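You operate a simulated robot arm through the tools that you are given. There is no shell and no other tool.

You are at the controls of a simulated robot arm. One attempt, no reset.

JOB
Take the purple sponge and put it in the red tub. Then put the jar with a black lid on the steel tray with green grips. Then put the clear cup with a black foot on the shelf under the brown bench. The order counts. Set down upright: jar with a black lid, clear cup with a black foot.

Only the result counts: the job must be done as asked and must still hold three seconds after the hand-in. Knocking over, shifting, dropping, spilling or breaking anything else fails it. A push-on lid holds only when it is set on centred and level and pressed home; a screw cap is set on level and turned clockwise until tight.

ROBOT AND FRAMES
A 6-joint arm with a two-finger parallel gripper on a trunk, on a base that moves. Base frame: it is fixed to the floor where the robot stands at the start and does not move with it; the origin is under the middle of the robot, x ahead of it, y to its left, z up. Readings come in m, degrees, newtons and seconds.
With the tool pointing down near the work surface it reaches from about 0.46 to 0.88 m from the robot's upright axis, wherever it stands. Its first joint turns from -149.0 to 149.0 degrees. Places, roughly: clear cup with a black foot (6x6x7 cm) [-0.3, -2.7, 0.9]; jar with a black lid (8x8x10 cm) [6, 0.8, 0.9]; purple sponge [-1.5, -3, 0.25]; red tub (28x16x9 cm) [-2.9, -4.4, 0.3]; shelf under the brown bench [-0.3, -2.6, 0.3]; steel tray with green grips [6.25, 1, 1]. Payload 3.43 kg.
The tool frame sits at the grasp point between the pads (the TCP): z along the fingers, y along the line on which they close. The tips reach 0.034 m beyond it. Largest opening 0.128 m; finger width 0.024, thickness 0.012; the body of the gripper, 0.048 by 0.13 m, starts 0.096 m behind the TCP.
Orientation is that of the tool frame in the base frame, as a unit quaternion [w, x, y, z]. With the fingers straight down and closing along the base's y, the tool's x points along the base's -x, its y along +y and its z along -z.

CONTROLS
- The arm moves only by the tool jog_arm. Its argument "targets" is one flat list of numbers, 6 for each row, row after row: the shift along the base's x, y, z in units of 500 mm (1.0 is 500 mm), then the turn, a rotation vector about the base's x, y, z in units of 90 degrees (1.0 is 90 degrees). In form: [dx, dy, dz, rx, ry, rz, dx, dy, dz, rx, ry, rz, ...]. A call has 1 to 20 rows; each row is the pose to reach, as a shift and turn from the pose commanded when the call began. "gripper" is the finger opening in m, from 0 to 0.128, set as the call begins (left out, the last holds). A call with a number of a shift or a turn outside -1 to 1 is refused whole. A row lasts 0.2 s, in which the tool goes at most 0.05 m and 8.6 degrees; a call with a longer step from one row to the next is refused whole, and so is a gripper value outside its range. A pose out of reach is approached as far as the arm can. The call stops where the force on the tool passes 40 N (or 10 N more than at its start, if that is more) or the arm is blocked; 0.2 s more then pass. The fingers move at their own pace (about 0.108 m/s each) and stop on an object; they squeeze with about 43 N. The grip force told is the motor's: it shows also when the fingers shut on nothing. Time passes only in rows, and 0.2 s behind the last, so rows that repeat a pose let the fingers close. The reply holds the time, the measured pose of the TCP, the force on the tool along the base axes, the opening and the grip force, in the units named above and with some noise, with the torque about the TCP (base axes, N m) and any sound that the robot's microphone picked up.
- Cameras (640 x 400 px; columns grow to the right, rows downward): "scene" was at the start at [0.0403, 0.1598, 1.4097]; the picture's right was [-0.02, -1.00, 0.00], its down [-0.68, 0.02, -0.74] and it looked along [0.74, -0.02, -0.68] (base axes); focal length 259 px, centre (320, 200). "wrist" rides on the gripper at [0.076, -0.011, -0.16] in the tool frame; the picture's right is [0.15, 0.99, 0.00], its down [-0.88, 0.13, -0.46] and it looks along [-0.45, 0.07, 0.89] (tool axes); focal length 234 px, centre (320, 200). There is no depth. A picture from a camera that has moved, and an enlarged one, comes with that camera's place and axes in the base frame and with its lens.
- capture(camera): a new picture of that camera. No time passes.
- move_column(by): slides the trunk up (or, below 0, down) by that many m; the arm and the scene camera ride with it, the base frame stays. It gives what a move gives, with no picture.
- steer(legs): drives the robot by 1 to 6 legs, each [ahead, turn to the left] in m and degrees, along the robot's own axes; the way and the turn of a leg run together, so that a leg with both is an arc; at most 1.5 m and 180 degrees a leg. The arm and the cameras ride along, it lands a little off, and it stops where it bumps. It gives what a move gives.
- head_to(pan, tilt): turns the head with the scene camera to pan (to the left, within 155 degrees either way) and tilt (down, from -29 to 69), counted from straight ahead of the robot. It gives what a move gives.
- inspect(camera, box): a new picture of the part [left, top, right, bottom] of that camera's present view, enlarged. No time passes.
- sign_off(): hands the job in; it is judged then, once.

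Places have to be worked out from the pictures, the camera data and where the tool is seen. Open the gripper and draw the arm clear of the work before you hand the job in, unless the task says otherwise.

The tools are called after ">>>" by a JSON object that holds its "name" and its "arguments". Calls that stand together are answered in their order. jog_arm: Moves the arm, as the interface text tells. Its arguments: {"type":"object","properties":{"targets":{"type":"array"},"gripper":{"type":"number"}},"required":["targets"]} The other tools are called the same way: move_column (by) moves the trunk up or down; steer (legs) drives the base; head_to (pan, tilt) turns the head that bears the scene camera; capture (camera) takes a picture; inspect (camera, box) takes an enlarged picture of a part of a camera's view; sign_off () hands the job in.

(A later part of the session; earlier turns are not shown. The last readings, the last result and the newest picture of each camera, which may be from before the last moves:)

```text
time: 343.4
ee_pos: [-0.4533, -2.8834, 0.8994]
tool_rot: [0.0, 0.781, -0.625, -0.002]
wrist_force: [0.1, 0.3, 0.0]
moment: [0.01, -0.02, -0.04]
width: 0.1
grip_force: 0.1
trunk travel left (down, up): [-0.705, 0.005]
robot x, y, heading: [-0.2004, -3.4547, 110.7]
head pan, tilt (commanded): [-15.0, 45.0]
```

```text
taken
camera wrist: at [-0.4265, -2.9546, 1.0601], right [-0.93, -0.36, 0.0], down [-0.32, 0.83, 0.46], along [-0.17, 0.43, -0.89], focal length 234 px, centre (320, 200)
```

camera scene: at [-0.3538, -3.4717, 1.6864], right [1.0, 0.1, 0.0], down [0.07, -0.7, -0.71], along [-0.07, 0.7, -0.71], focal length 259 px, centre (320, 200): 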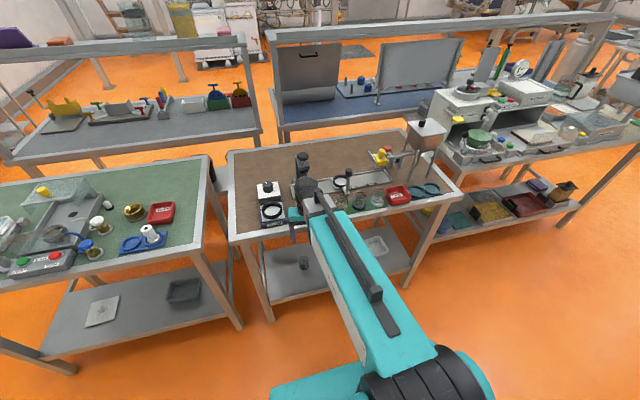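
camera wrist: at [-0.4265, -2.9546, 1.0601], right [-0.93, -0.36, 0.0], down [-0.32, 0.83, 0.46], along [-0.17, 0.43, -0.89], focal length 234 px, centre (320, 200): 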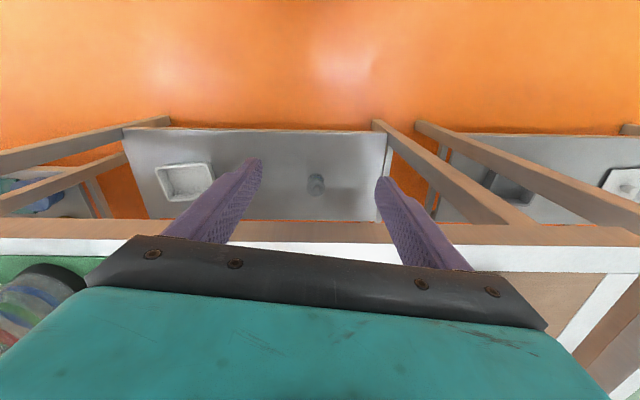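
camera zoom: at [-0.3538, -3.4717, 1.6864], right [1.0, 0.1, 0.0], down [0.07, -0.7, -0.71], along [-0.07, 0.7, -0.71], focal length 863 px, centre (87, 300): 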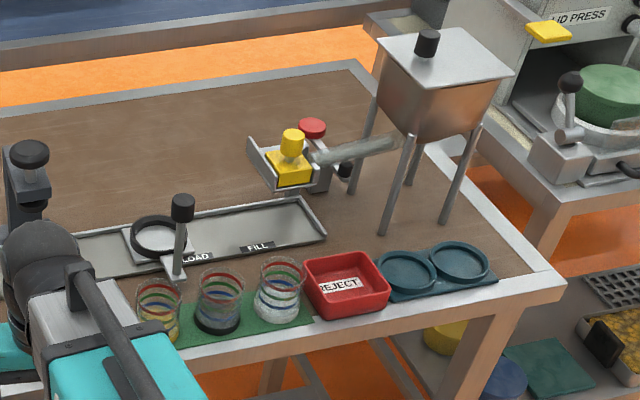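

The black-footed cup's base works out to (-0.259,-2.695) on a top at z≈0.877, with its neighbours about 8.8 cm away on each side. I'll lift the tool upright over the bench edge and bring it above this cup, aligning it with the row.

>>> {"name": "jog_arm", "arguments": {"targets": [0, 0, 0.08, 0, 0, 0, 0, 0, 0.16, 0, 0, 0.01, 0, 0, 0.22, 0, 0, 0.02, 0.06, 0.04, 0.25, 0, 0, 0.03, 0.12, 0.09, 0.27, 0, 0, 0.04, 0.18, 0.15, 0.282, 0, 0, 0.05, 0.24, 0.21, 0.282, 0, 0, 0.06, 0.3, 0.27, 0.282, 0, 0, 0.07, 0.35, 0.33, 0.282, 0, 0, 0.08, 0.3886, 0.3768, 0.282, 0, 0, 0.087]}}

>>> {"name": "capture", "arguments": {"camera": "wrist"}}

>>> {"name": "inspect", "arguments": {"camera": "scene", "box": [280, 110, 460, 230]}}

```text
time: 345.6
ee_pos: [-0.2593, -2.6942, 1.0387]
tool_rot: [0.0, 0.822, -0.569, -0.001]
wrist_force: [0.5, -0.2, -0.1]
moment: [0.0, -0.01, 0.02]
width: 0.1
grip_force: 0.1
trunk travel left (down, up): [-0.705, 0.005]
robot x, y, heading: [-0.2, -3.454, 110.6]
head pan, tilt (commanded): [-15.0, 45.0]
```

```text
taken
camera wrist: at [-0.2229, -2.7611, 1.1996], right [-0.88, -0.48, 0.0], down [-0.43, 0.78, 0.46], along [-0.22, 0.4, -0.89], focal length 234 px, centre (320, 200)
```

wrist: 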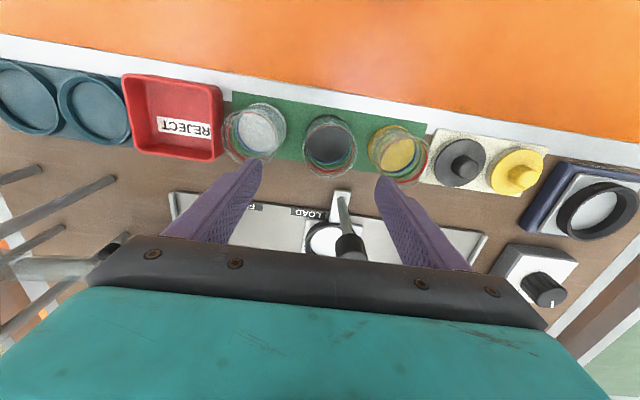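

```text
3.33 times, centred on (370, 170) of scene
camera zoom: at [-0.3535, -3.4715, 1.6864], right [1.0, 0.1, 0.0], down [0.07, -0.7, -0.71], along [-0.07, 0.7, -0.71], focal length 863 px, centre (153, 300)
```

zoom: 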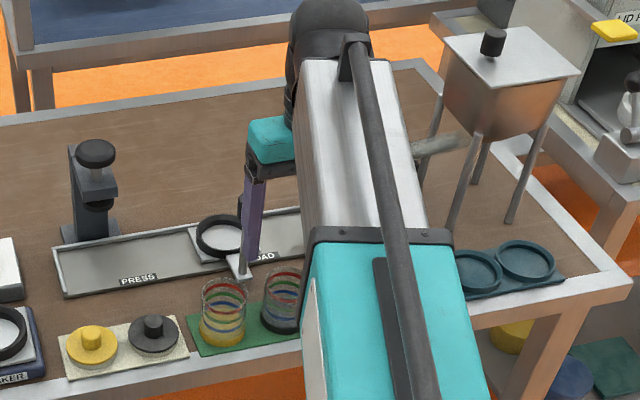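

The wrist view shows all three cups from above, with the black-footed one nearly centred. I'll zoom in to measure the alignment and gaps.

>>> {"name": "inspect", "arguments": {"camera": "wrist", "box": [210, 70, 450, 220]}}

```text
2.67 times, centred on (330, 145) of wrist
camera zoom: at [-0.2229, -2.7611, 1.1996], right [-0.88, -0.48, 0.0], down [-0.43, 0.78, 0.46], along [-0.22, 0.4, -0.89], focal length 624 px, centre (293, 347)
```

zoom: 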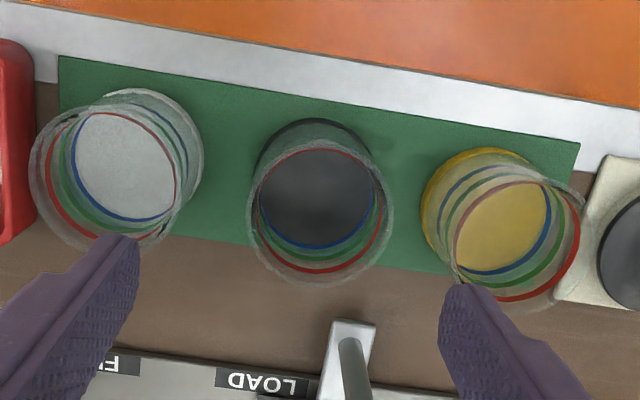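

From this close view the cup's centre is at (-0.267,-2.706), but the gaps to its neighbours are too tight for fingers left and right. I'll turn the gripper 90° so the fingers go in front and behind, and centre it over the cup.

>>> {"name": "jog_arm", "arguments": {"targets": [-0.0014, -0.0022, 0, 0, 0, -0.0909, -0.0028, -0.0044, 0, 0, 0, -0.1818, -0.0042, -0.0066, 0, 0, 0, -0.2727, -0.0056, -0.0088, 0, 0, 0, -0.3636, -0.007, -0.011, 0, 0, 0, -0.4545, -0.0084, -0.0132, 0, 0, 0, -0.5454, -0.0098, -0.0154, 0, 0, 0, -0.6363, -0.0112, -0.0176, 0, 0, 0, -0.7272, -0.0126, -0.0198, 0, 0, 0, -0.8181, -0.014, -0.022, 0, 0, 0, -0.909, -0.0154, -0.0242, 0, 0, 0, -0.9999], "gripper": 0.1}}

>>> {"name": "capture", "arguments": {"camera": "wrist"}}

>>> {"name": "inspect", "arguments": {"camera": "scene", "box": [280, 110, 460, 230]}}

```text
time: 348.0
ee_pos: [-0.2669, -2.7084, 1.04]
tool_rot: [0.001, -0.176, 0.984, -0.001]
wrist_force: [6.4, -14.4, -13.4]
moment: [-0.83, -0.18, -0.21]
width: 0.0908
grip_force: 0.0
trunk travel left (down, up): [-0.705, 0.005]
robot x, y, heading: [-0.2004, -3.454, 110.6]
head pan, tilt (commanded): [-15.0, 45.0]
```

```text
taken
camera wrist: at [-0.3343, -2.7443, 1.2017], right [-0.48, 0.88, 0.0], down [0.78, 0.43, 0.46], along [0.4, 0.22, -0.89], focal length 234 px, centre (320, 200)
```

wrist: 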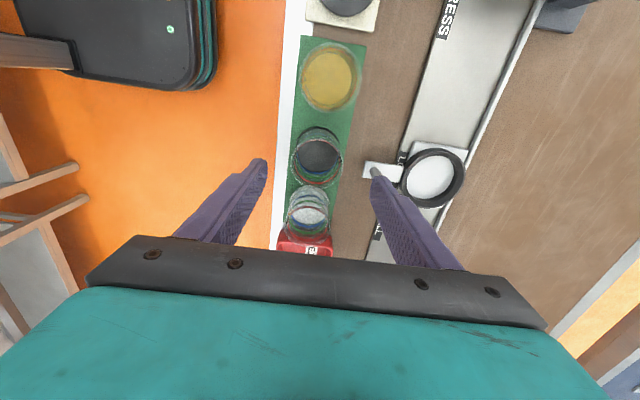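

```text
3.33 times, centred on (370, 170) of scene
camera zoom: at [-0.3528, -3.4722, 1.6863], right [1.0, 0.1, 0.0], down [0.07, -0.7, -0.71], along [-0.07, 0.7, -0.71], focal length 863 px, centre (153, 300)
```

zoom: 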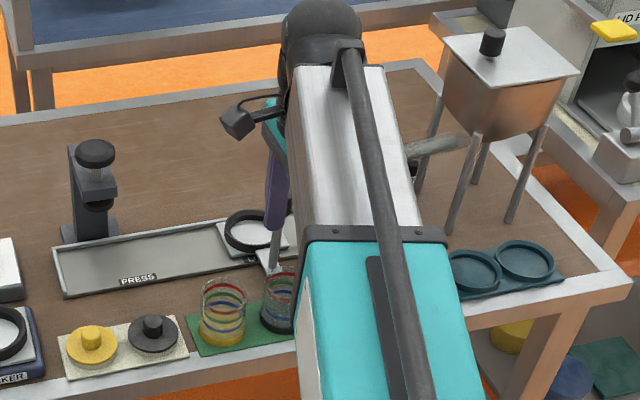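

The reading shows a sideways load: a finger has touched the lever of the sliding fixture behind the cup, and that slider seems to have moved. I'll hold still and look closely before doing anything else.

>>> {"name": "inspect", "arguments": {"camera": "wrist", "box": [260, 20, 500, 240]}}

>>> {"name": "inspect", "arguments": {"camera": "scene", "box": [280, 130, 380, 200]}}

```text
1.82 times, centred on (380, 130) of wrist
camera zoom: at [-0.3343, -2.7443, 1.2017], right [-0.48, 0.88, 0.0], down [0.78, 0.43, 0.46], along [0.4, 0.22, -0.89], focal length 426 px, centre (211, 327)
```

zoom: 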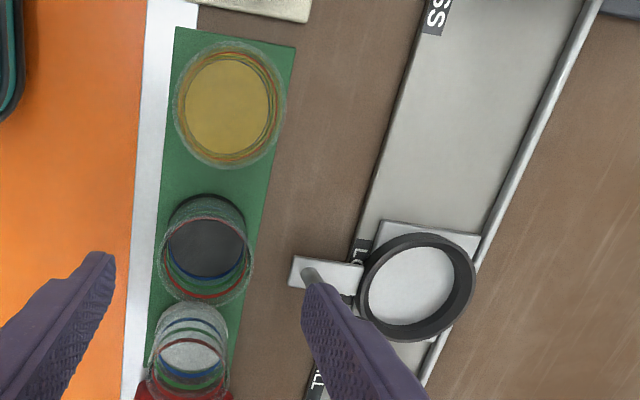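

```text
5.71 times, centred on (330, 165) of scene
camera zoom: at [-0.3528, -3.4722, 1.6863], right [1.0, 0.1, 0.0], down [0.07, -0.7, -0.71], along [-0.07, 0.7, -0.71], focal length 1479 px, centre (263, 400)
```

zoom: 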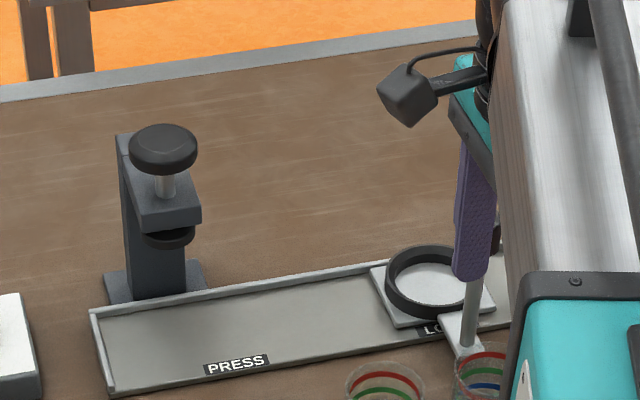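

The slider (ring plate with a lever) moved about 5.5 cm along its track toward the right, so I must push it back to where it was. First I'll back the finger off the lever by turning a little the other way, then rise clear.

>>> {"name": "jog_arm", "arguments": {"targets": [0, 0, 0, 0, 0, 0.07, 0, 0, 0, 0, 0, 0.14, 0, 0, 0, 0, 0, 0.21, 0, 0, 0, 0, 0, 0.28]}}

>>> {"name": "inspect", "arguments": {"camera": "scene", "box": [280, 130, 380, 200]}}

>>> {"name": "capture", "arguments": {"camera": "wrist"}}

```text
time: 349.0
ee_pos: [-0.2684, -2.7076, 1.0407]
tool_rot: [0.0, -0.389, 0.921, 0.001]
wrist_force: [3.7, -13.4, -6.7]
moment: [-0.51, -0.27, 0.23]
width: 0.093
grip_force: 0.1
trunk travel left (down, up): [-0.705, 0.005]
robot x, y, heading: [-0.205, -3.4485, 110.2]
head pan, tilt (commanded): [-15.0, 45.0]
```

```text
5.71 times, centred on (330, 165) of scene
camera zoom: at [-0.3534, -3.4727, 1.6864], right [1.0, 0.1, 0.0], down [0.07, -0.7, -0.71], along [-0.07, 0.7, -0.71], focal length 1479 px, centre (263, 400)
```

zoom: 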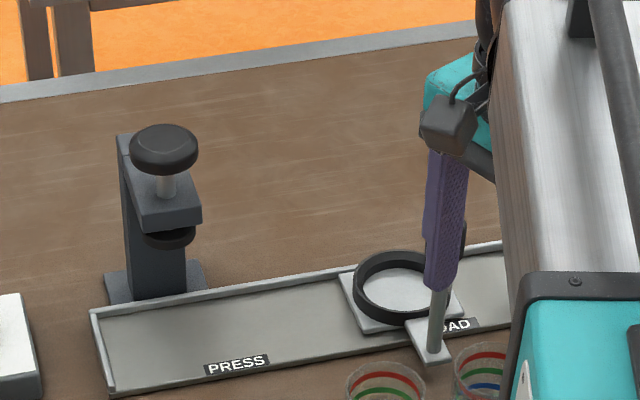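

```text
taken
camera wrist: at [-0.3124, -2.7703, 1.2019], right [-0.81, 0.58, 0.0], down [0.52, 0.72, 0.46], along [0.27, 0.37, -0.89], focal length 234 px, centre (320, 200)
```

wrist: 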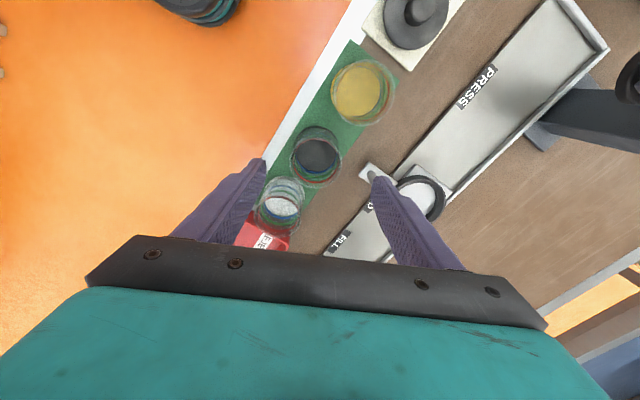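

Turning back dragged the slider with the finger, so most of the shift is already undone; about 1.4 cm remains. Since the finger still presses lightly on the lever, I'll move a small step along the track to carry it back further and compare with my earlier pictures.

>>> {"name": "jog_arm", "arguments": {"targets": [-0.0112, -0.0044, 0, 0, 0, 0, -0.02, -0.008, 0, 0, 0, 0, -0.02, -0.008, 0, 0, 0, 0]}}

>>> {"name": "inspect", "arguments": {"camera": "scene", "box": [280, 110, 460, 230]}}

>>> {"name": "inspect", "arguments": {"camera": "scene", "box": [310, 160, 380, 210]}}

```text
time: 349.8
ee_pos: [-0.2767, -2.7115, 1.0406]
tool_rot: [-0.001, -0.389, 0.921, 0.001]
wrist_force: [2.8, -13.4, -7.2]
moment: [-0.51, -0.26, 0.36]
width: 0.0936
grip_force: 0.0
trunk travel left (down, up): [-0.705, 0.005]
robot x, y, heading: [-0.2016, -3.4539, 110.4]
head pan, tilt (commanded): [-15.0, 45.0]
```

```text
3.33 times, centred on (370, 170) of scene
camera zoom: at [-0.3535, -3.4728, 1.6863], right [1.0, 0.1, 0.0], down [0.07, -0.7, -0.71], along [-0.07, 0.7, -0.71], focal length 863 px, centre (153, 300)
```

zoom: 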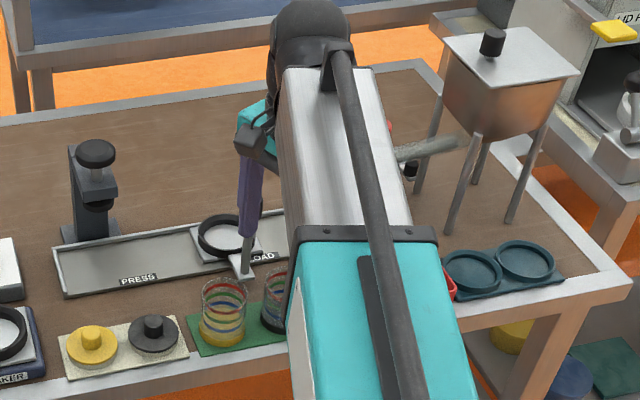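

```text
8.00 times, centred on (345, 185) of scene
camera zoom: at [-0.3535, -3.4728, 1.6863], right [1.0, 0.1, 0.0], down [0.07, -0.7, -0.71], along [-0.07, 0.7, -0.71], focal length 2071 px, centre (120, 320)
```

zoom: 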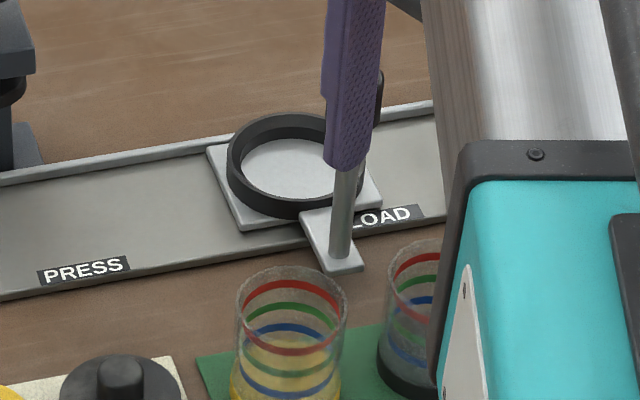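

The slider now looks back at its original spot to within a few millimetres. I'll retreat straight away from the track so I don't drag it, rise, and return to my earlier viewing pose to compare exactly.

>>> {"name": "jog_arm", "arguments": {"targets": [0.007, -0.0188, 0, 0, 0, 0, 0.0205, -0.0564, 0, 0, 0, 0, 0.0205, -0.0564, 0.04, 0, 0, 0, 0.0205, -0.0564, 0.1, 0, 0, 0]}}

>>> {"name": "jog_arm", "arguments": {"targets": [0, 0, 0, 0, 0, 0.09, 0, 0, 0, 0, 0, 0.18, 0, 0, 0, 0, 0, 0.27, 0, 0, 0, 0, 0, 0.36, 0, 0, 0, 0, 0, 0.45, 0, 0, 0, 0, 0, 0.54, 0, 0, 0, 0, 0, 0.63, 0, 0, 0, 0, 0, 0.72]}}

>>> {"name": "capture", "arguments": {"camera": "wrist"}}

>>> {"name": "inspect", "arguments": {"camera": "scene", "box": [310, 160, 380, 210]}}

```text
time: 350.8
ee_pos: [-0.268, -2.7392, 1.0917]
tool_rot: [0.0, -0.389, 0.921, 0.001]
wrist_force: [0.6, 0.0, 0.5]
moment: [0.03, 0.02, 0.0]
width: 0.0999
grip_force: 0.1
trunk travel left (down, up): [-0.705, 0.005]
robot x, y, heading: [-0.203, -3.4518, 110.4]
head pan, tilt (commanded): [-15.0, 45.0]
```

```text
time: 352.6
ee_pos: [-0.2674, -2.7387, 1.0901]
tool_rot: [0.0, 0.822, -0.569, -0.001]
wrist_force: [0.6, -0.2, 0.3]
moment: [0.02, 0.02, 0.03]
width: 0.0998
grip_force: 0.0
trunk travel left (down, up): [-0.705, 0.005]
robot x, y, heading: [-0.1999, -3.4515, 110.3]
head pan, tilt (commanded): [-15.0, 45.0]
```

```text
taken
camera wrist: at [-0.2306, -2.8061, 1.2507], right [-0.87, -0.49, 0.0], down [-0.43, 0.78, 0.46], along [-0.22, 0.4, -0.89], focal length 234 px, centre (320, 200)
```

wrist: 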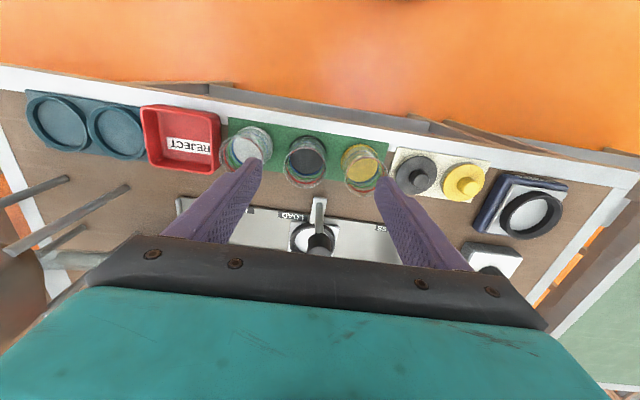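

```text
8.00 times, centred on (345, 185) of scene
camera zoom: at [-0.3537, -3.4718, 1.6863], right [1.0, 0.1, 0.0], down [0.07, -0.7, -0.71], along [-0.07, 0.7, -0.71], focal length 2071 px, centre (120, 320)
```

zoom: 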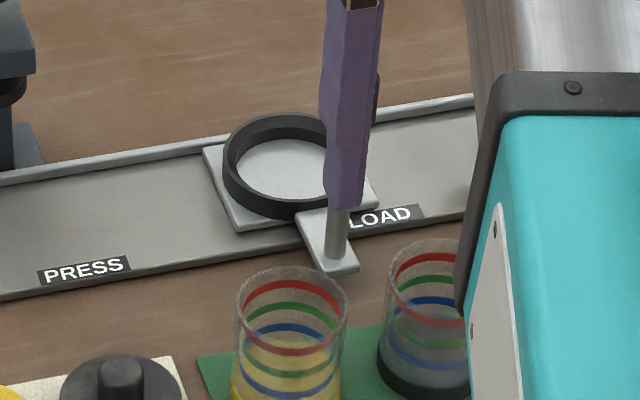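

I'll go back to exactly the earlier viewing pose over the cup, which was contact-free, and take the same zoom for comparison.

>>> {"name": "jog_arm", "arguments": {"targets": [0.008, 0.044, -0.05, 0, 0, 0, 0.0162, 0.089, -0.1028, 0, 0, 0]}}

>>> {"name": "inspect", "arguments": {"camera": "wrist", "box": [210, 70, 450, 220]}}

>>> {"name": "inspect", "arguments": {"camera": "scene", "box": [280, 110, 460, 230]}}

>>> {"name": "capture", "arguments": {"camera": "wrist"}}

```text
time: 353.2
ee_pos: [-0.2601, -2.6951, 1.0376]
tool_rot: [0.0, 0.822, -0.57, -0.001]
wrist_force: [-0.3, 0.5, -0.3]
moment: [-0.07, -0.03, 0.01]
width: 0.0997
grip_force: 0.0
trunk travel left (down, up): [-0.705, 0.005]
robot x, y, heading: [-0.2036, -3.4507, 110.6]
head pan, tilt (commanded): [-15.0, 45.0]
```

```text
2.67 times, centred on (330, 145) of wrist
camera zoom: at [-0.2223, -2.7621, 1.198], right [-0.88, -0.48, 0.0], down [-0.43, 0.78, 0.46], along [-0.22, 0.4, -0.89], focal length 624 px, centre (293, 347)
```

zoom: 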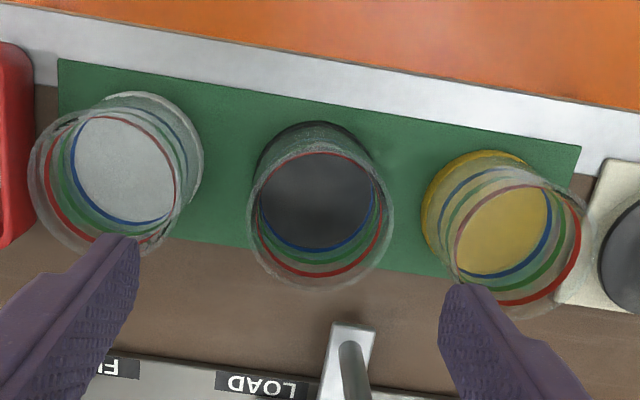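

```text
3.33 times, centred on (370, 170) of scene
camera zoom: at [-0.3536, -3.4713, 1.6864], right [1.0, 0.1, 0.0], down [0.07, -0.7, -0.71], along [-0.07, 0.7, -0.71], focal length 863 px, centre (153, 300)
```

zoom: 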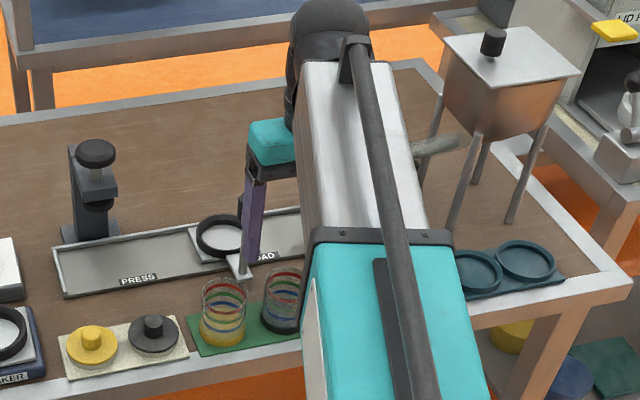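

```text
taken
camera wrist: at [-0.2223, -2.7621, 1.198], right [-0.88, -0.48, 0.0], down [-0.43, 0.78, 0.46], along [-0.22, 0.4, -0.89], focal length 234 px, centre (320, 200)
```

wrist: 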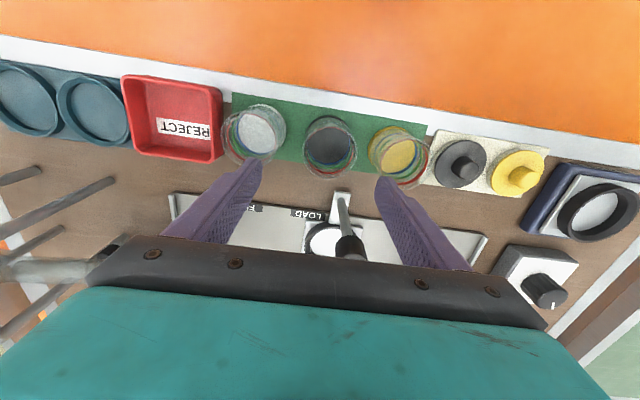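

The slider is back exactly where it was (same pixel positions in the same view). Now I'll use a diagonal grasp instead: turning the gripper 45° the other way keeps the fingers clear of both the lever and the neighbouring cups.

>>> {"name": "jog_arm", "arguments": {"targets": [-0.002, -0.004, 0, 0, 0, 0.08, -0.005, -0.008, 0, 0, 0, 0.165, -0.007, -0.012, 0, 0, 0, 0.25, -0.01, -0.016, 0, 0, 0, 0.335, -0.012, -0.02, 0, 0, 0, 0.42, -0.0138, -0.0224, 0, 0, 0, 0.5], "gripper": 0.09}}

>>> {"name": "capture", "arguments": {"camera": "wrist"}}

>>> {"name": "inspect", "arguments": {"camera": "wrist", "box": [210, 40, 450, 240]}}

```text
time: 354.6
ee_pos: [-0.2677, -2.7055, 1.0383]
tool_rot: [0.0, 0.978, -0.21, -0.001]
wrist_force: [0.0, 0.2, -0.3]
moment: [0.0, -0.02, 0.01]
width: 0.0899
grip_force: 0.0
trunk travel left (down, up): [-0.705, 0.005]
robot x, y, heading: [-0.201, -3.4488, 110.5]
head pan, tilt (commanded): [-15.0, 45.0]
```

```text
taken
camera wrist: at [-0.193, -2.7271, 1.1998], right [-0.27, -0.96, 0.0], down [-0.86, 0.24, 0.46], along [-0.44, 0.12, -0.89], focal length 234 px, centre (320, 200)
```

wrist: 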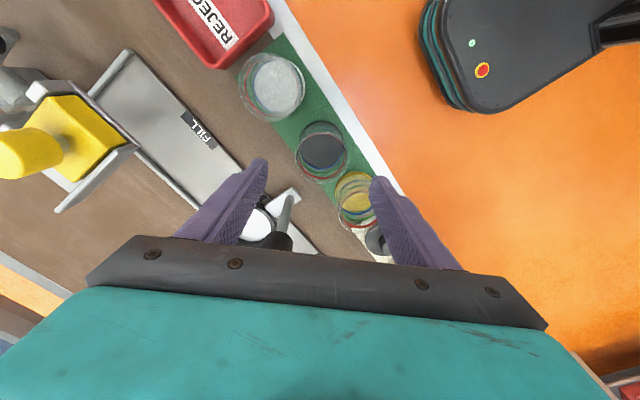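

```text
2.00 times, centred on (330, 140) of wrist
camera zoom: at [-0.193, -2.7271, 1.1998], right [-0.27, -0.96, 0.0], down [-0.86, 0.24, 0.46], along [-0.44, 0.12, -0.89], focal length 468 px, centre (300, 320)
```

zoom: 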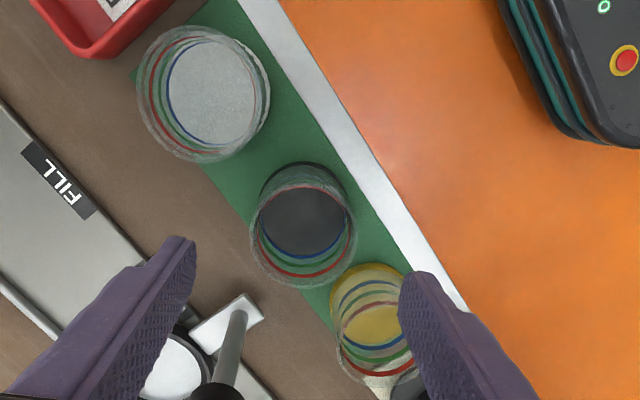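

The fingers are now diagonal, with at least 1 cm clearance to both neighbouring cups and well away from the lever, and the cup is centred. I'll descend in stages.

>>> {"name": "jog_arm", "arguments": {"targets": [0, -0.001, -0.05, 0, 0, 0, 0, -0.002, -0.1, 0, 0, 0]}}

>>> {"name": "capture", "arguments": {"camera": "wrist"}}

```text
time: 355.2
ee_pos: [-0.2674, -2.7078, 0.9893]
tool_rot: [0.001, 0.977, -0.212, -0.001]
wrist_force: [0.6, 0.9, -0.2]
moment: [0.01, 0.04, -0.03]
width: 0.09
grip_force: 0.0
trunk travel left (down, up): [-0.705, 0.005]
robot x, y, heading: [-0.2008, -3.4534, 110.7]
head pan, tilt (commanded): [-15.0, 45.0]
```

```text
taken
camera wrist: at [-0.1932, -2.7289, 1.1503], right [-0.28, -0.96, 0.0], down [-0.85, 0.25, 0.46], along [-0.44, 0.13, -0.89], focal length 234 px, centre (320, 200)
```

wrist: 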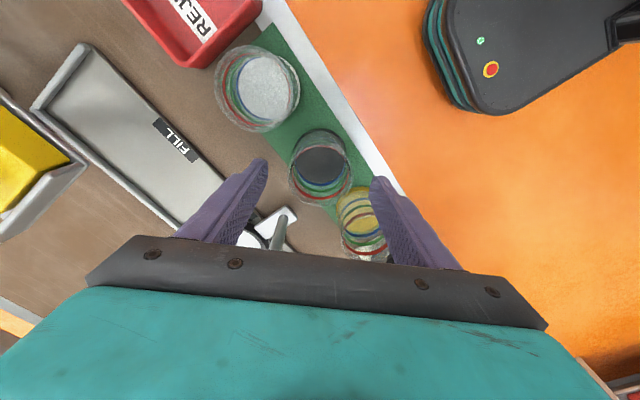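

Everything is clear so far. I'll go lower and check again.

>>> {"name": "jog_arm", "arguments": {"targets": [0, 0, -0.045, 0, 0, 0, 0, 0, -0.09, 0, 0, 0]}}

>>> {"name": "inspect", "arguments": {"camera": "wrist", "box": [200, 60, 460, 260]}}

>>> {"name": "inspect", "arguments": {"camera": "scene", "box": [290, 130, 410, 220]}}

```text
time: 355.8
ee_pos: [-0.2662, -2.7087, 0.9437]
tool_rot: [0.001, 0.977, -0.213, -0.001]
wrist_force: [-0.3, -0.5, -0.1]
moment: [0.0, -0.03, 0.01]
width: 0.0899
grip_force: 0.1
trunk travel left (down, up): [-0.705, 0.005]
robot x, y, heading: [-0.2016, -3.4497, 110.3]
head pan, tilt (commanded): [-15.0, 45.0]
```

```text
2.00 times, centred on (330, 160) of wrist
camera zoom: at [-0.1928, -2.729, 1.1055], right [-0.28, -0.96, 0.0], down [-0.85, 0.25, 0.46], along [-0.44, 0.13, -0.89], focal length 468 px, centre (300, 280)
```

zoom: 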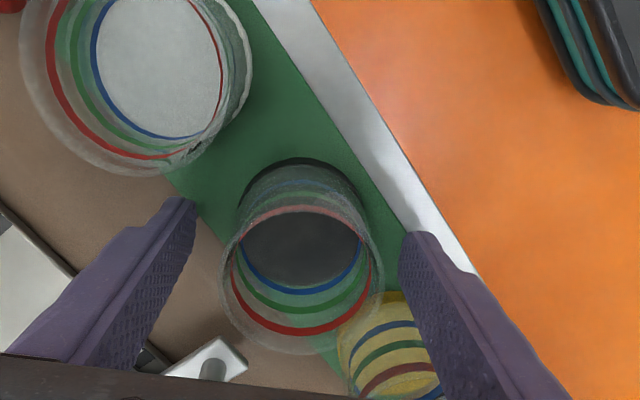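

```text
4.44 times, centred on (350, 175) of scene
camera zoom: at [-0.3537, -3.4716, 1.6864], right [1.0, 0.1, 0.0], down [0.07, -0.7, -0.71], along [-0.07, 0.7, -0.71], focal length 1151 px, centre (187, 311)
```

zoom: 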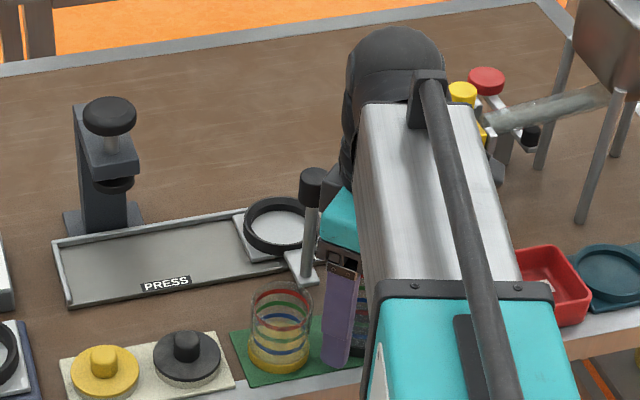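

The cup stands between the fingers with space on both sides. I'll lower the last bit and close gently onto it.

>>> {"name": "jog_arm", "arguments": {"targets": [0, 0, -0.018, 0, 0, 0, 0, 0, -0.034, 0, 0, 0]}}

>>> {"name": "jog_arm", "arguments": {"targets": [0, 0, 0, 0, 0, 0, 0, 0, 0, 0, 0, 0, 0, 0, 0, 0, 0, 0, 0, 0, 0, 0, 0, 0], "gripper": 0.045}}

>>> {"name": "inspect", "arguments": {"camera": "wrist", "box": [200, 60, 460, 260]}}

```text
time: 356.4
ee_pos: [-0.2659, -2.7079, 0.9378]
tool_rot: [-0.003, 0.977, -0.211, -0.003]
wrist_force: [2.0, -4.1, 26.0]
moment: [-1.3, 0.25, 0.16]
width: 0.0916
grip_force: 1.5
trunk travel left (down, up): [-0.705, 0.005]
robot x, y, heading: [-0.2055, -3.4531, 110.4]
head pan, tilt (commanded): [-15.0, 45.0]
stopped in row 2: the force on the tool passed its limit at 48 N (the readings are from after the stop); the commanded pose is now the measured one
```

```text
time: 357.4
ee_pos: [-0.268, -2.7102, 0.9368]
tool_rot: [-0.002, 0.977, -0.211, -0.005]
wrist_force: [-0.7, -7.9, 18.5]
moment: [-0.76, 0.05, 0.0]
width: 0.0544
grip_force: 43.0
trunk travel left (down, up): [-0.705, 0.005]
robot x, y, heading: [-0.1992, -3.4515, 110.8]
head pan, tilt (commanded): [-15.0, 45.0]
stopped in row 4: the force on the tool passed its limit at 40 N (the readings are from after the stop); the commanded pose is now the measured one
```

```text
2.00 times, centred on (330, 160) of wrist
camera zoom: at [-0.1936, -2.7307, 1.0973], right [-0.28, -0.96, 0.0], down [-0.85, 0.24, 0.46], along [-0.44, 0.13, -0.89], focal length 468 px, centre (300, 280)
```

zoom: 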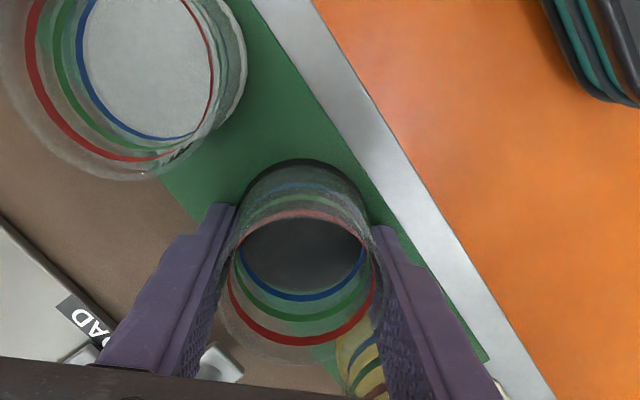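

The fingertips reached the table (its top is at about 0.90, higher than I estimated), and the gripper has closed on the cup at 54 mm. I'll lift slowly and check that the cup comes up alone and upright.

>>> {"name": "jog_arm", "arguments": {"targets": [0, 0, 0.01, 0, 0, 0, 0, 0, 0.03, 0, 0, 0]}}

>>> {"name": "capture", "arguments": {"camera": "wrist"}}

>>> {"name": "inspect", "arguments": {"camera": "scene", "box": [290, 130, 410, 220]}}

```text
time: 358.0
ee_pos: [-0.2675, -2.7075, 0.9478]
tool_rot: [-0.002, 0.977, -0.212, -0.003]
wrist_force: [0.3, 0.2, -0.6]
moment: [0.0, -0.03, -0.02]
width: 0.0543
grip_force: 42.7
trunk travel left (down, up): [-0.705, 0.005]
robot x, y, heading: [-0.1983, -3.4512, 110.7]
head pan, tilt (commanded): [-15.0, 45.0]
```

```text
taken
camera wrist: at [-0.1935, -2.7287, 1.1088], right [-0.28, -0.96, 0.0], down [-0.85, 0.24, 0.46], along [-0.44, 0.13, -0.89], focal length 234 px, centre (320, 200)
```

wrist: 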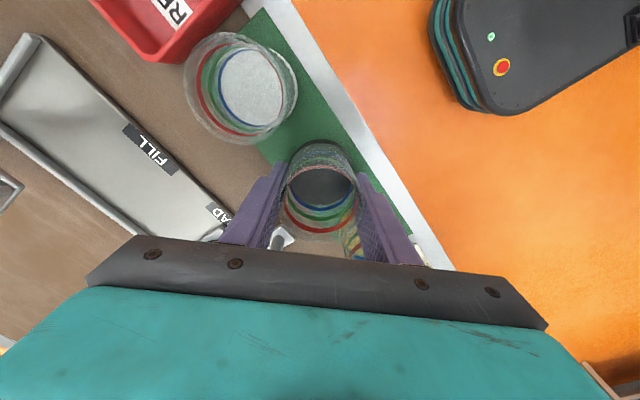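

```text
4.44 times, centred on (350, 175) of scene
camera zoom: at [-0.3536, -3.4717, 1.6862], right [1.0, 0.1, 0.0], down [0.07, -0.7, -0.71], along [-0.07, 0.7, -0.71], focal length 1151 px, centre (187, 311)
```

zoom: 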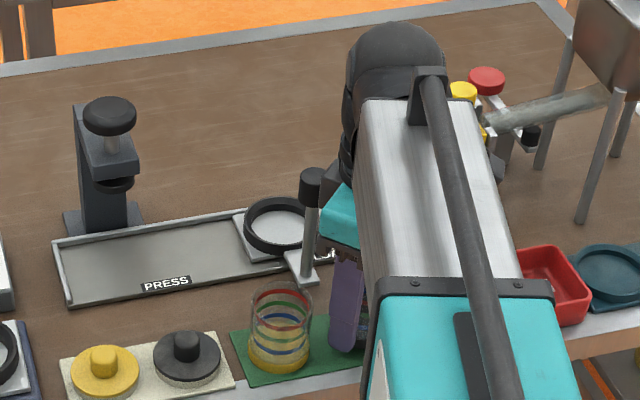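

The load is light; I'll lift further and see whether the cup stays fixed between the fingers while the bench recedes.

>>> {"name": "jog_arm", "arguments": {"targets": [0, 0, 0.05, 0, 0, 0, 0, 0, 0.1, 0, 0, 0, 0, 0, 0.14, 0, 0, 0]}}

>>> {"name": "capture", "arguments": {"camera": "wrist"}}

>>> {"name": "inspect", "arguments": {"camera": "wrist", "box": [200, 60, 460, 260]}}

>>> {"name": "inspect", "arguments": {"camera": "scene", "box": [290, 130, 410, 220]}}

```text
time: 358.8
ee_pos: [-0.2662, -2.7067, 1.0195]
tool_rot: [-0.001, 0.977, -0.212, -0.004]
wrist_force: [-0.1, 0.4, -0.5]
moment: [0.01, -0.05, 0.03]
width: 0.0545
grip_force: 42.7
trunk travel left (down, up): [-0.705, 0.005]
robot x, y, heading: [-0.1978, -3.448, 110.7]
head pan, tilt (commanded): [-15.0, 45.0]
```

```text
taken
camera wrist: at [-0.1931, -2.7286, 1.1791], right [-0.28, -0.96, 0.0], down [-0.85, 0.24, 0.46], along [-0.44, 0.13, -0.89], focal length 234 px, centre (320, 200)
```

wrist: 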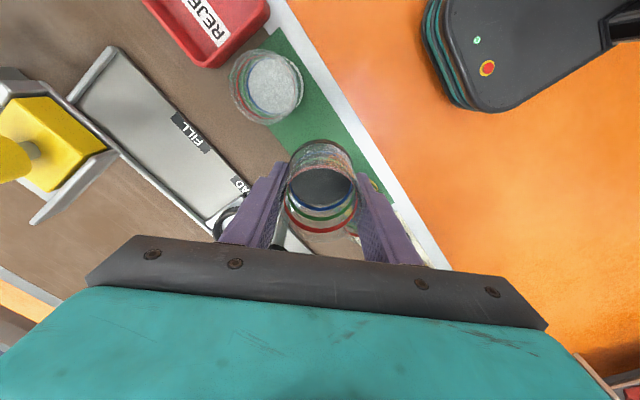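

```text
2.00 times, centred on (330, 160) of wrist
camera zoom: at [-0.1931, -2.7286, 1.1791], right [-0.28, -0.96, 0.0], down [-0.85, 0.24, 0.46], along [-0.44, 0.13, -0.89], focal length 468 px, centre (300, 280)
```

zoom: 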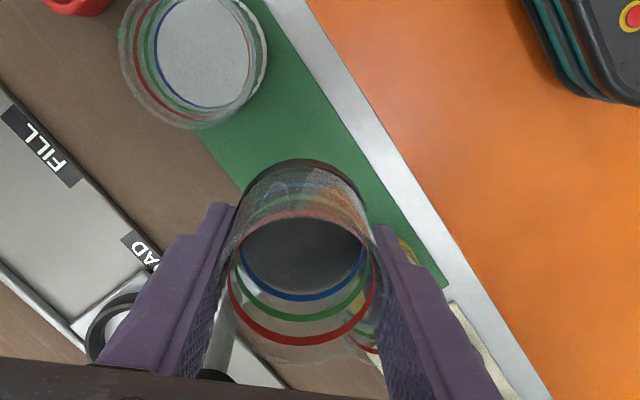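

```text
4.44 times, centred on (350, 175) of scene
camera zoom: at [-0.3537, -3.4718, 1.6863], right [1.0, 0.1, 0.0], down [0.07, -0.7, -0.71], along [-0.07, 0.7, -0.71], focal length 1151 px, centre (187, 311)
```

zoom: 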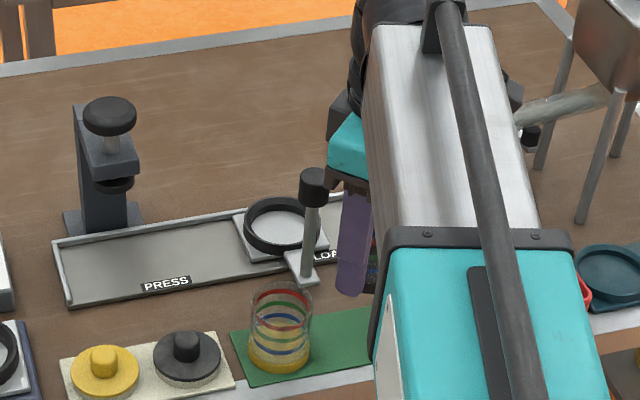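

The cup is securely held and clear of its neighbours, and the slider hasn't moved. I'll draw it straight back over the bench edge into the aisle.

>>> {"name": "jog_arm", "arguments": {"targets": [0.02, -0.0545, 0.0, 0, 0, 0, 0.04, -0.109, 0.0, 0, 0, 0, 0.06, -0.1635, 0.0, 0, 0, 0, 0.08, -0.218, 0, 0, 0, 0, 0.1, -0.2726, 0, 0, 0, 0]}}

>>> {"name": "capture", "arguments": {"camera": "wrist"}}

>>> {"name": "capture", "arguments": {"camera": "scene"}}

```text
time: 360.0
ee_pos: [-0.2185, -2.8433, 1.0185]
tool_rot: [-0.001, 0.977, -0.212, -0.003]
wrist_force: [-0.3, -0.1, -0.6]
moment: [0.01, 0.03, -0.01]
width: 0.0547
grip_force: 42.8
trunk travel left (down, up): [-0.705, 0.005]
robot x, y, heading: [-0.2021, -3.4522, 110.4]
head pan, tilt (commanded): [-15.0, 45.0]
```

```text
taken
camera wrist: at [-0.1436, -2.8652, 1.1792], right [-0.28, -0.96, 0.0], down [-0.85, 0.24, 0.46], along [-0.44, 0.13, -0.89], focal length 234 px, centre (320, 200)
```

wrist: 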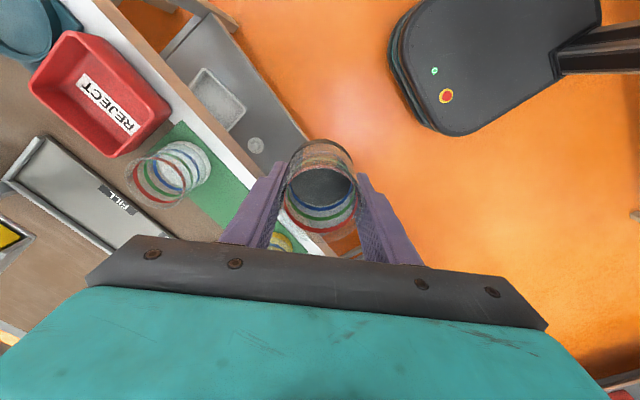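

```text
taken
camera scene: at [-0.3536, -3.4722, 1.6864], right [1.0, 0.1, 0.0], down [0.07, -0.7, -0.71], along [-0.07, 0.7, -0.71], focal length 259 px, centre (320, 200)
```

scene: 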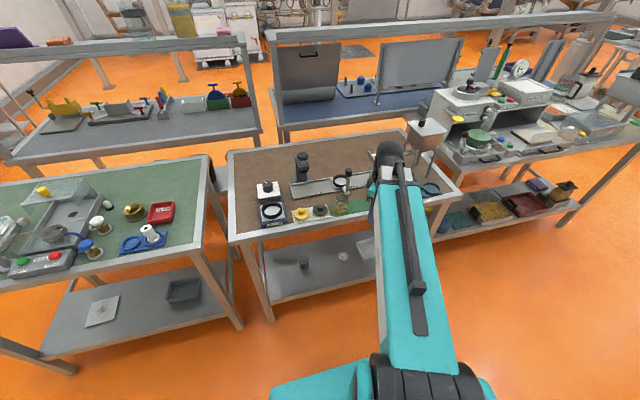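

The cup is now over the aisle, clear of the bench edge by about 2.5 cm. I'll turn the gripper back in line for more clearance, then lower the trunk to shelf height.

>>> {"name": "jog_arm", "arguments": {"targets": [0, 0, 0, 0, 0, -0.083, 0, 0, 0, 0, 0, -0.166, 0, 0, 0, 0, 0, -0.25, 0, 0, 0, 0, 0, -0.333, 0, 0, 0, 0, 0, -0.416, 0, 0, 0, 0, 0, -0.5]}}

>>> {"name": "move_column", "arguments": {"by": -0.3}}

>>> {"name": "capture", "arguments": {"camera": "wrist"}}

>>> {"name": "capture", "arguments": {"camera": "scene"}}

```text
time: 361.4
ee_pos: [-0.2178, -2.843, 1.0202]
tool_rot: [-0.004, 0.821, -0.571, -0.002]
wrist_force: [0.8, 0.4, 0.2]
moment: [-0.02, -0.04, 0.0]
width: 0.0544
grip_force: 43.1
trunk travel left (down, up): [-0.705, 0.005]
robot x, y, heading: [-0.2004, -3.4503, 110.3]
head pan, tilt (commanded): [-15.0, 45.0]
```

```text
time: 364.4
ee_pos: [-0.2182, -2.8427, 0.7196]
tool_rot: [-0.003, 0.822, -0.57, -0.003]
wrist_force: [-0.6, 0.5, -0.4]
moment: [0.0, -0.02, 0.0]
width: 0.0542
grip_force: 43.0
trunk travel left (down, up): [-0.405, 0.305]
robot x, y, heading: [-0.2016, -3.4509, 110.7]
head pan, tilt (commanded): [-15.0, 45.0]
```

```text
taken
camera wrist: at [-0.1809, -2.9106, 0.8796], right [-0.88, -0.48, 0.0], down [-0.43, 0.78, 0.46], along [-0.22, 0.41, -0.89], focal length 234 px, centre (320, 200)
```

wrist: 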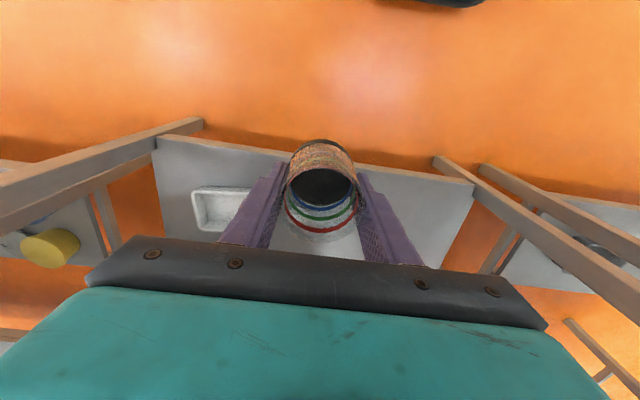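

```text
taken
camera scene: at [-0.3537, -3.4718, 1.3864], right [1.0, 0.1, 0.0], down [0.07, -0.7, -0.71], along [-0.07, 0.7, -0.71], focal length 259 px, centre (320, 200)
```

scene: 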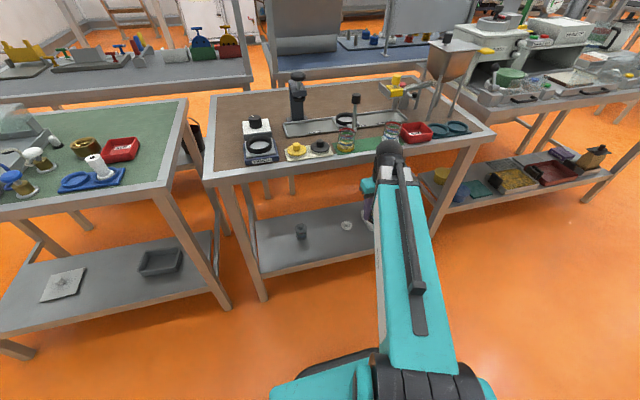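

The cup hangs upright and the shelf below has free space between the small dark jar and the grey lid, at about (-0.389,-2.675). I'll lower further to shelf height.

>>> {"name": "move_column", "arguments": {"by": -0.32}}

>>> {"name": "capture", "arguments": {"camera": "wrist"}}

>>> {"name": "capture", "arguments": {"camera": "scene"}}

```text
time: 367.6
ee_pos: [-0.2181, -2.8416, 0.3994]
tool_rot: [-0.003, 0.822, -0.57, -0.003]
wrist_force: [0.4, 0.9, -0.2]
moment: [0.01, 0.0, -0.02]
width: 0.0543
grip_force: 43.1
trunk travel left (down, up): [-0.085, 0.625]
robot x, y, heading: [-0.199, -3.4536, 110.5]
head pan, tilt (commanded): [-15.0, 45.0]
```

```text
taken
camera wrist: at [-0.1809, -2.9106, 0.5596], right [-0.88, -0.48, 0.0], down [-0.43, 0.78, 0.46], along [-0.22, 0.41, -0.89], focal length 234 px, centre (320, 200)
```

wrist: 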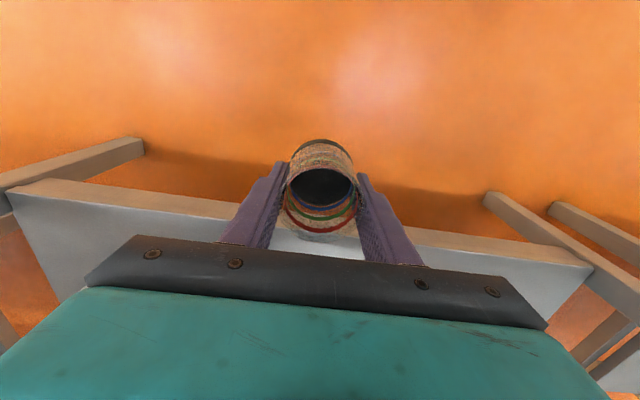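

```text
taken
camera scene: at [-0.3537, -3.4717, 1.0664], right [1.0, 0.1, 0.0], down [0.07, -0.7, -0.71], along [-0.07, 0.7, -0.71], focal length 259 px, centre (320, 200)
```

scene: 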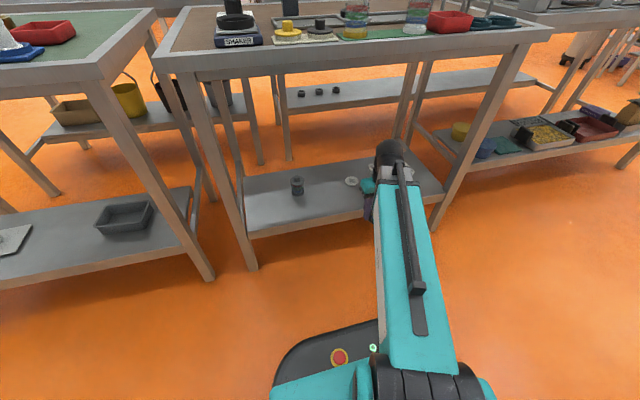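

Shelf height comes out near 0.28 and my wrist top is at 0.65, well below the bench underside. I'll move the cup in under the bench to the free spot, keeping it about 8 cm above the shelf.

>>> {"name": "jog_arm", "arguments": {"targets": [-0.03, 0.06, 0, 0, 0, 0, -0.09, 0.115, 0, 0, 0, 0, -0.15, 0.17, 0, 0, 0, 0, -0.21, 0.225, 0, 0, 0, 0, -0.27, 0.27, 0, 0, 0, 0, -0.3354, 0.3148, 0, 0, 0, 0]}}

>>> {"name": "capture", "arguments": {"camera": "wrist"}}

>>> {"name": "capture", "arguments": {"camera": "scene"}}

```text
time: 369.0
ee_pos: [-0.3864, -2.6837, 0.3992]
tool_rot: [-0.002, 0.822, -0.57, -0.003]
wrist_force: [0.5, -0.6, 0.4]
moment: [0.0, 0.0, -0.02]
width: 0.0543
grip_force: 42.8
trunk travel left (down, up): [-0.085, 0.625]
robot x, y, heading: [-0.1982, -3.4519, 110.4]
head pan, tilt (commanded): [-15.0, 45.0]
```

```text
taken
camera wrist: at [-0.3495, -2.7524, 0.56], right [-0.88, -0.48, 0.0], down [-0.43, 0.78, 0.46], along [-0.22, 0.41, -0.89], focal length 234 px, centre (320, 200)
```

wrist: 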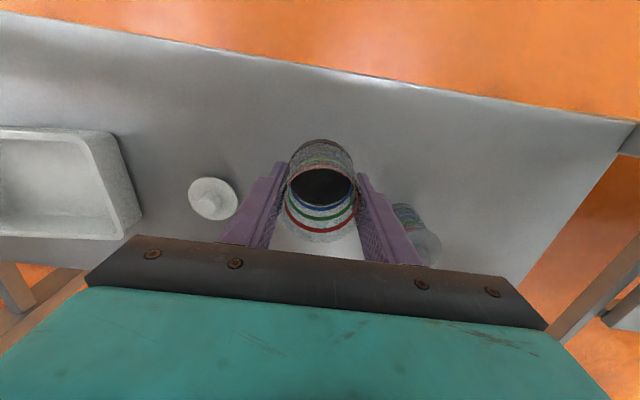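

```text
taken
camera scene: at [-0.3536, -3.4718, 1.0664], right [1.0, 0.1, 0.0], down [0.07, -0.7, -0.71], along [-0.07, 0.7, -0.71], focal length 259 px, centre (320, 200)
```

scene: 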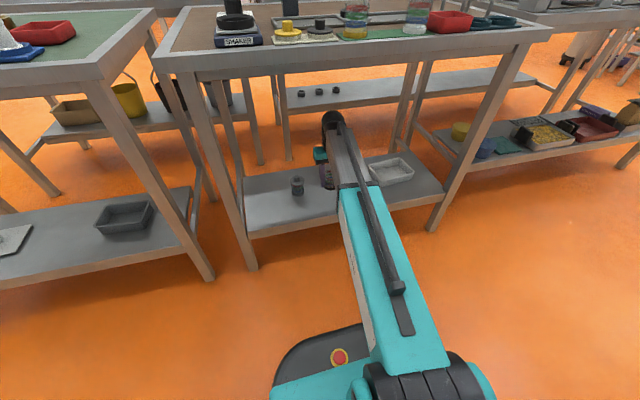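

The spot is clear on both sides. I'll lower toward the shelf, then feel for contact in small steps.

>>> {"name": "jog_arm", "arguments": {"targets": [0, 0, -0.05, 0, 0, 0, 0, 0, -0.1, 0, 0, 0, 0, 0, -0.136, 0, 0, 0]}}

>>> {"name": "jog_arm", "arguments": {"targets": [0, 0, -0.006, 0, 0, 0, 0, 0, -0.012, 0, 0, 0]}}

>>> {"name": "jog_arm", "arguments": {"targets": [0, 0, -0.004, 0, 0, 0]}}

>>> {"name": "capture", "arguments": {"camera": "wrist"}}

```text
time: 369.8
ee_pos: [-0.3853, -2.6856, 0.3321]
tool_rot: [-0.003, 0.822, -0.57, -0.002]
wrist_force: [0.4, -0.1, -0.6]
moment: [0.01, 0.04, -0.02]
width: 0.0545
grip_force: 42.9
trunk travel left (down, up): [-0.085, 0.625]
robot x, y, heading: [-0.2017, -3.4474, 110.3]
head pan, tilt (commanded): [-15.0, 45.0]
```

```text
time: 370.4
ee_pos: [-0.3851, -2.6857, 0.3259]
tool_rot: [-0.002, 0.821, -0.57, -0.002]
wrist_force: [0.2, 0.2, -0.3]
moment: [-0.01, -0.01, 0.01]
width: 0.0544
grip_force: 43.0
trunk travel left (down, up): [-0.085, 0.625]
robot x, y, heading: [-0.1998, -3.4485, 110.3]
head pan, tilt (commanded): [-15.0, 45.0]
```

```text
time: 370.8
ee_pos: [-0.3858, -2.6844, 0.3239]
tool_rot: [-0.003, 0.822, -0.57, -0.002]
wrist_force: [0.2, -0.4, 0.1]
moment: [-0.03, -0.01, 0.0]
width: 0.0543
grip_force: 42.7
trunk travel left (down, up): [-0.085, 0.625]
robot x, y, heading: [-0.2031, -3.4492, 110.5]
head pan, tilt (commanded): [-15.0, 45.0]
```

```text
taken
camera wrist: at [-0.3486, -2.7526, 0.4839], right [-0.88, -0.48, 0.0], down [-0.43, 0.78, 0.46], along [-0.22, 0.41, -0.89], focal length 234 px, centre (320, 200)
```

wrist: 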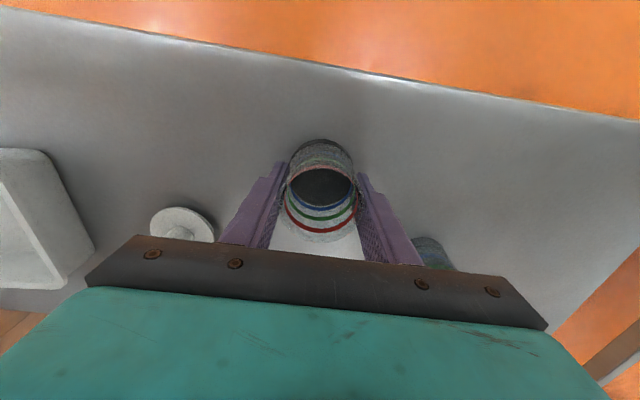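

Still no contact force at TCP height 0.324. I'll keep stepping down 2 mm at a time.

>>> {"name": "jog_arm", "arguments": {"targets": [0, 0, -0.004, 0, 0, 0]}}

>>> {"name": "jog_arm", "arguments": {"targets": [0, 0, -0.004, 0, 0, 0]}}

>>> {"name": "jog_arm", "arguments": {"targets": [0, 0, -0.004, 0, 0, 0]}}

```text
time: 371.2
ee_pos: [-0.3865, -2.6846, 0.3215]
tool_rot: [-0.003, 0.822, -0.57, -0.003]
wrist_force: [0.2, 0.8, -0.3]
moment: [-0.01, 0.0, 0.03]
width: 0.0544
grip_force: 43.1
trunk travel left (down, up): [-0.085, 0.625]
robot x, y, heading: [-0.2028, -3.4523, 110.5]
head pan, tilt (commanded): [-15.0, 45.0]
```

```text
time: 371.6
ee_pos: [-0.3855, -2.6856, 0.3197]
tool_rot: [-0.003, 0.821, -0.57, -0.003]
wrist_force: [0.0, -0.2, 0.0]
moment: [0.0, 0.0, 0.01]
width: 0.0543
grip_force: 43.2
trunk travel left (down, up): [-0.085, 0.625]
robot x, y, heading: [-0.2027, -3.4514, 110.4]
head pan, tilt (commanded): [-15.0, 45.0]
```

```text
time: 372.0
ee_pos: [-0.3835, -2.6844, 0.3183]
tool_rot: [-0.003, 0.822, -0.57, -0.001]
wrist_force: [-0.5, -0.4, -0.3]
moment: [-0.04, 0.01, -0.03]
width: 0.0545
grip_force: 43.4
trunk travel left (down, up): [-0.085, 0.625]
robot x, y, heading: [-0.2008, -3.45, 110.4]
head pan, tilt (commanded): [-15.0, 45.0]
```

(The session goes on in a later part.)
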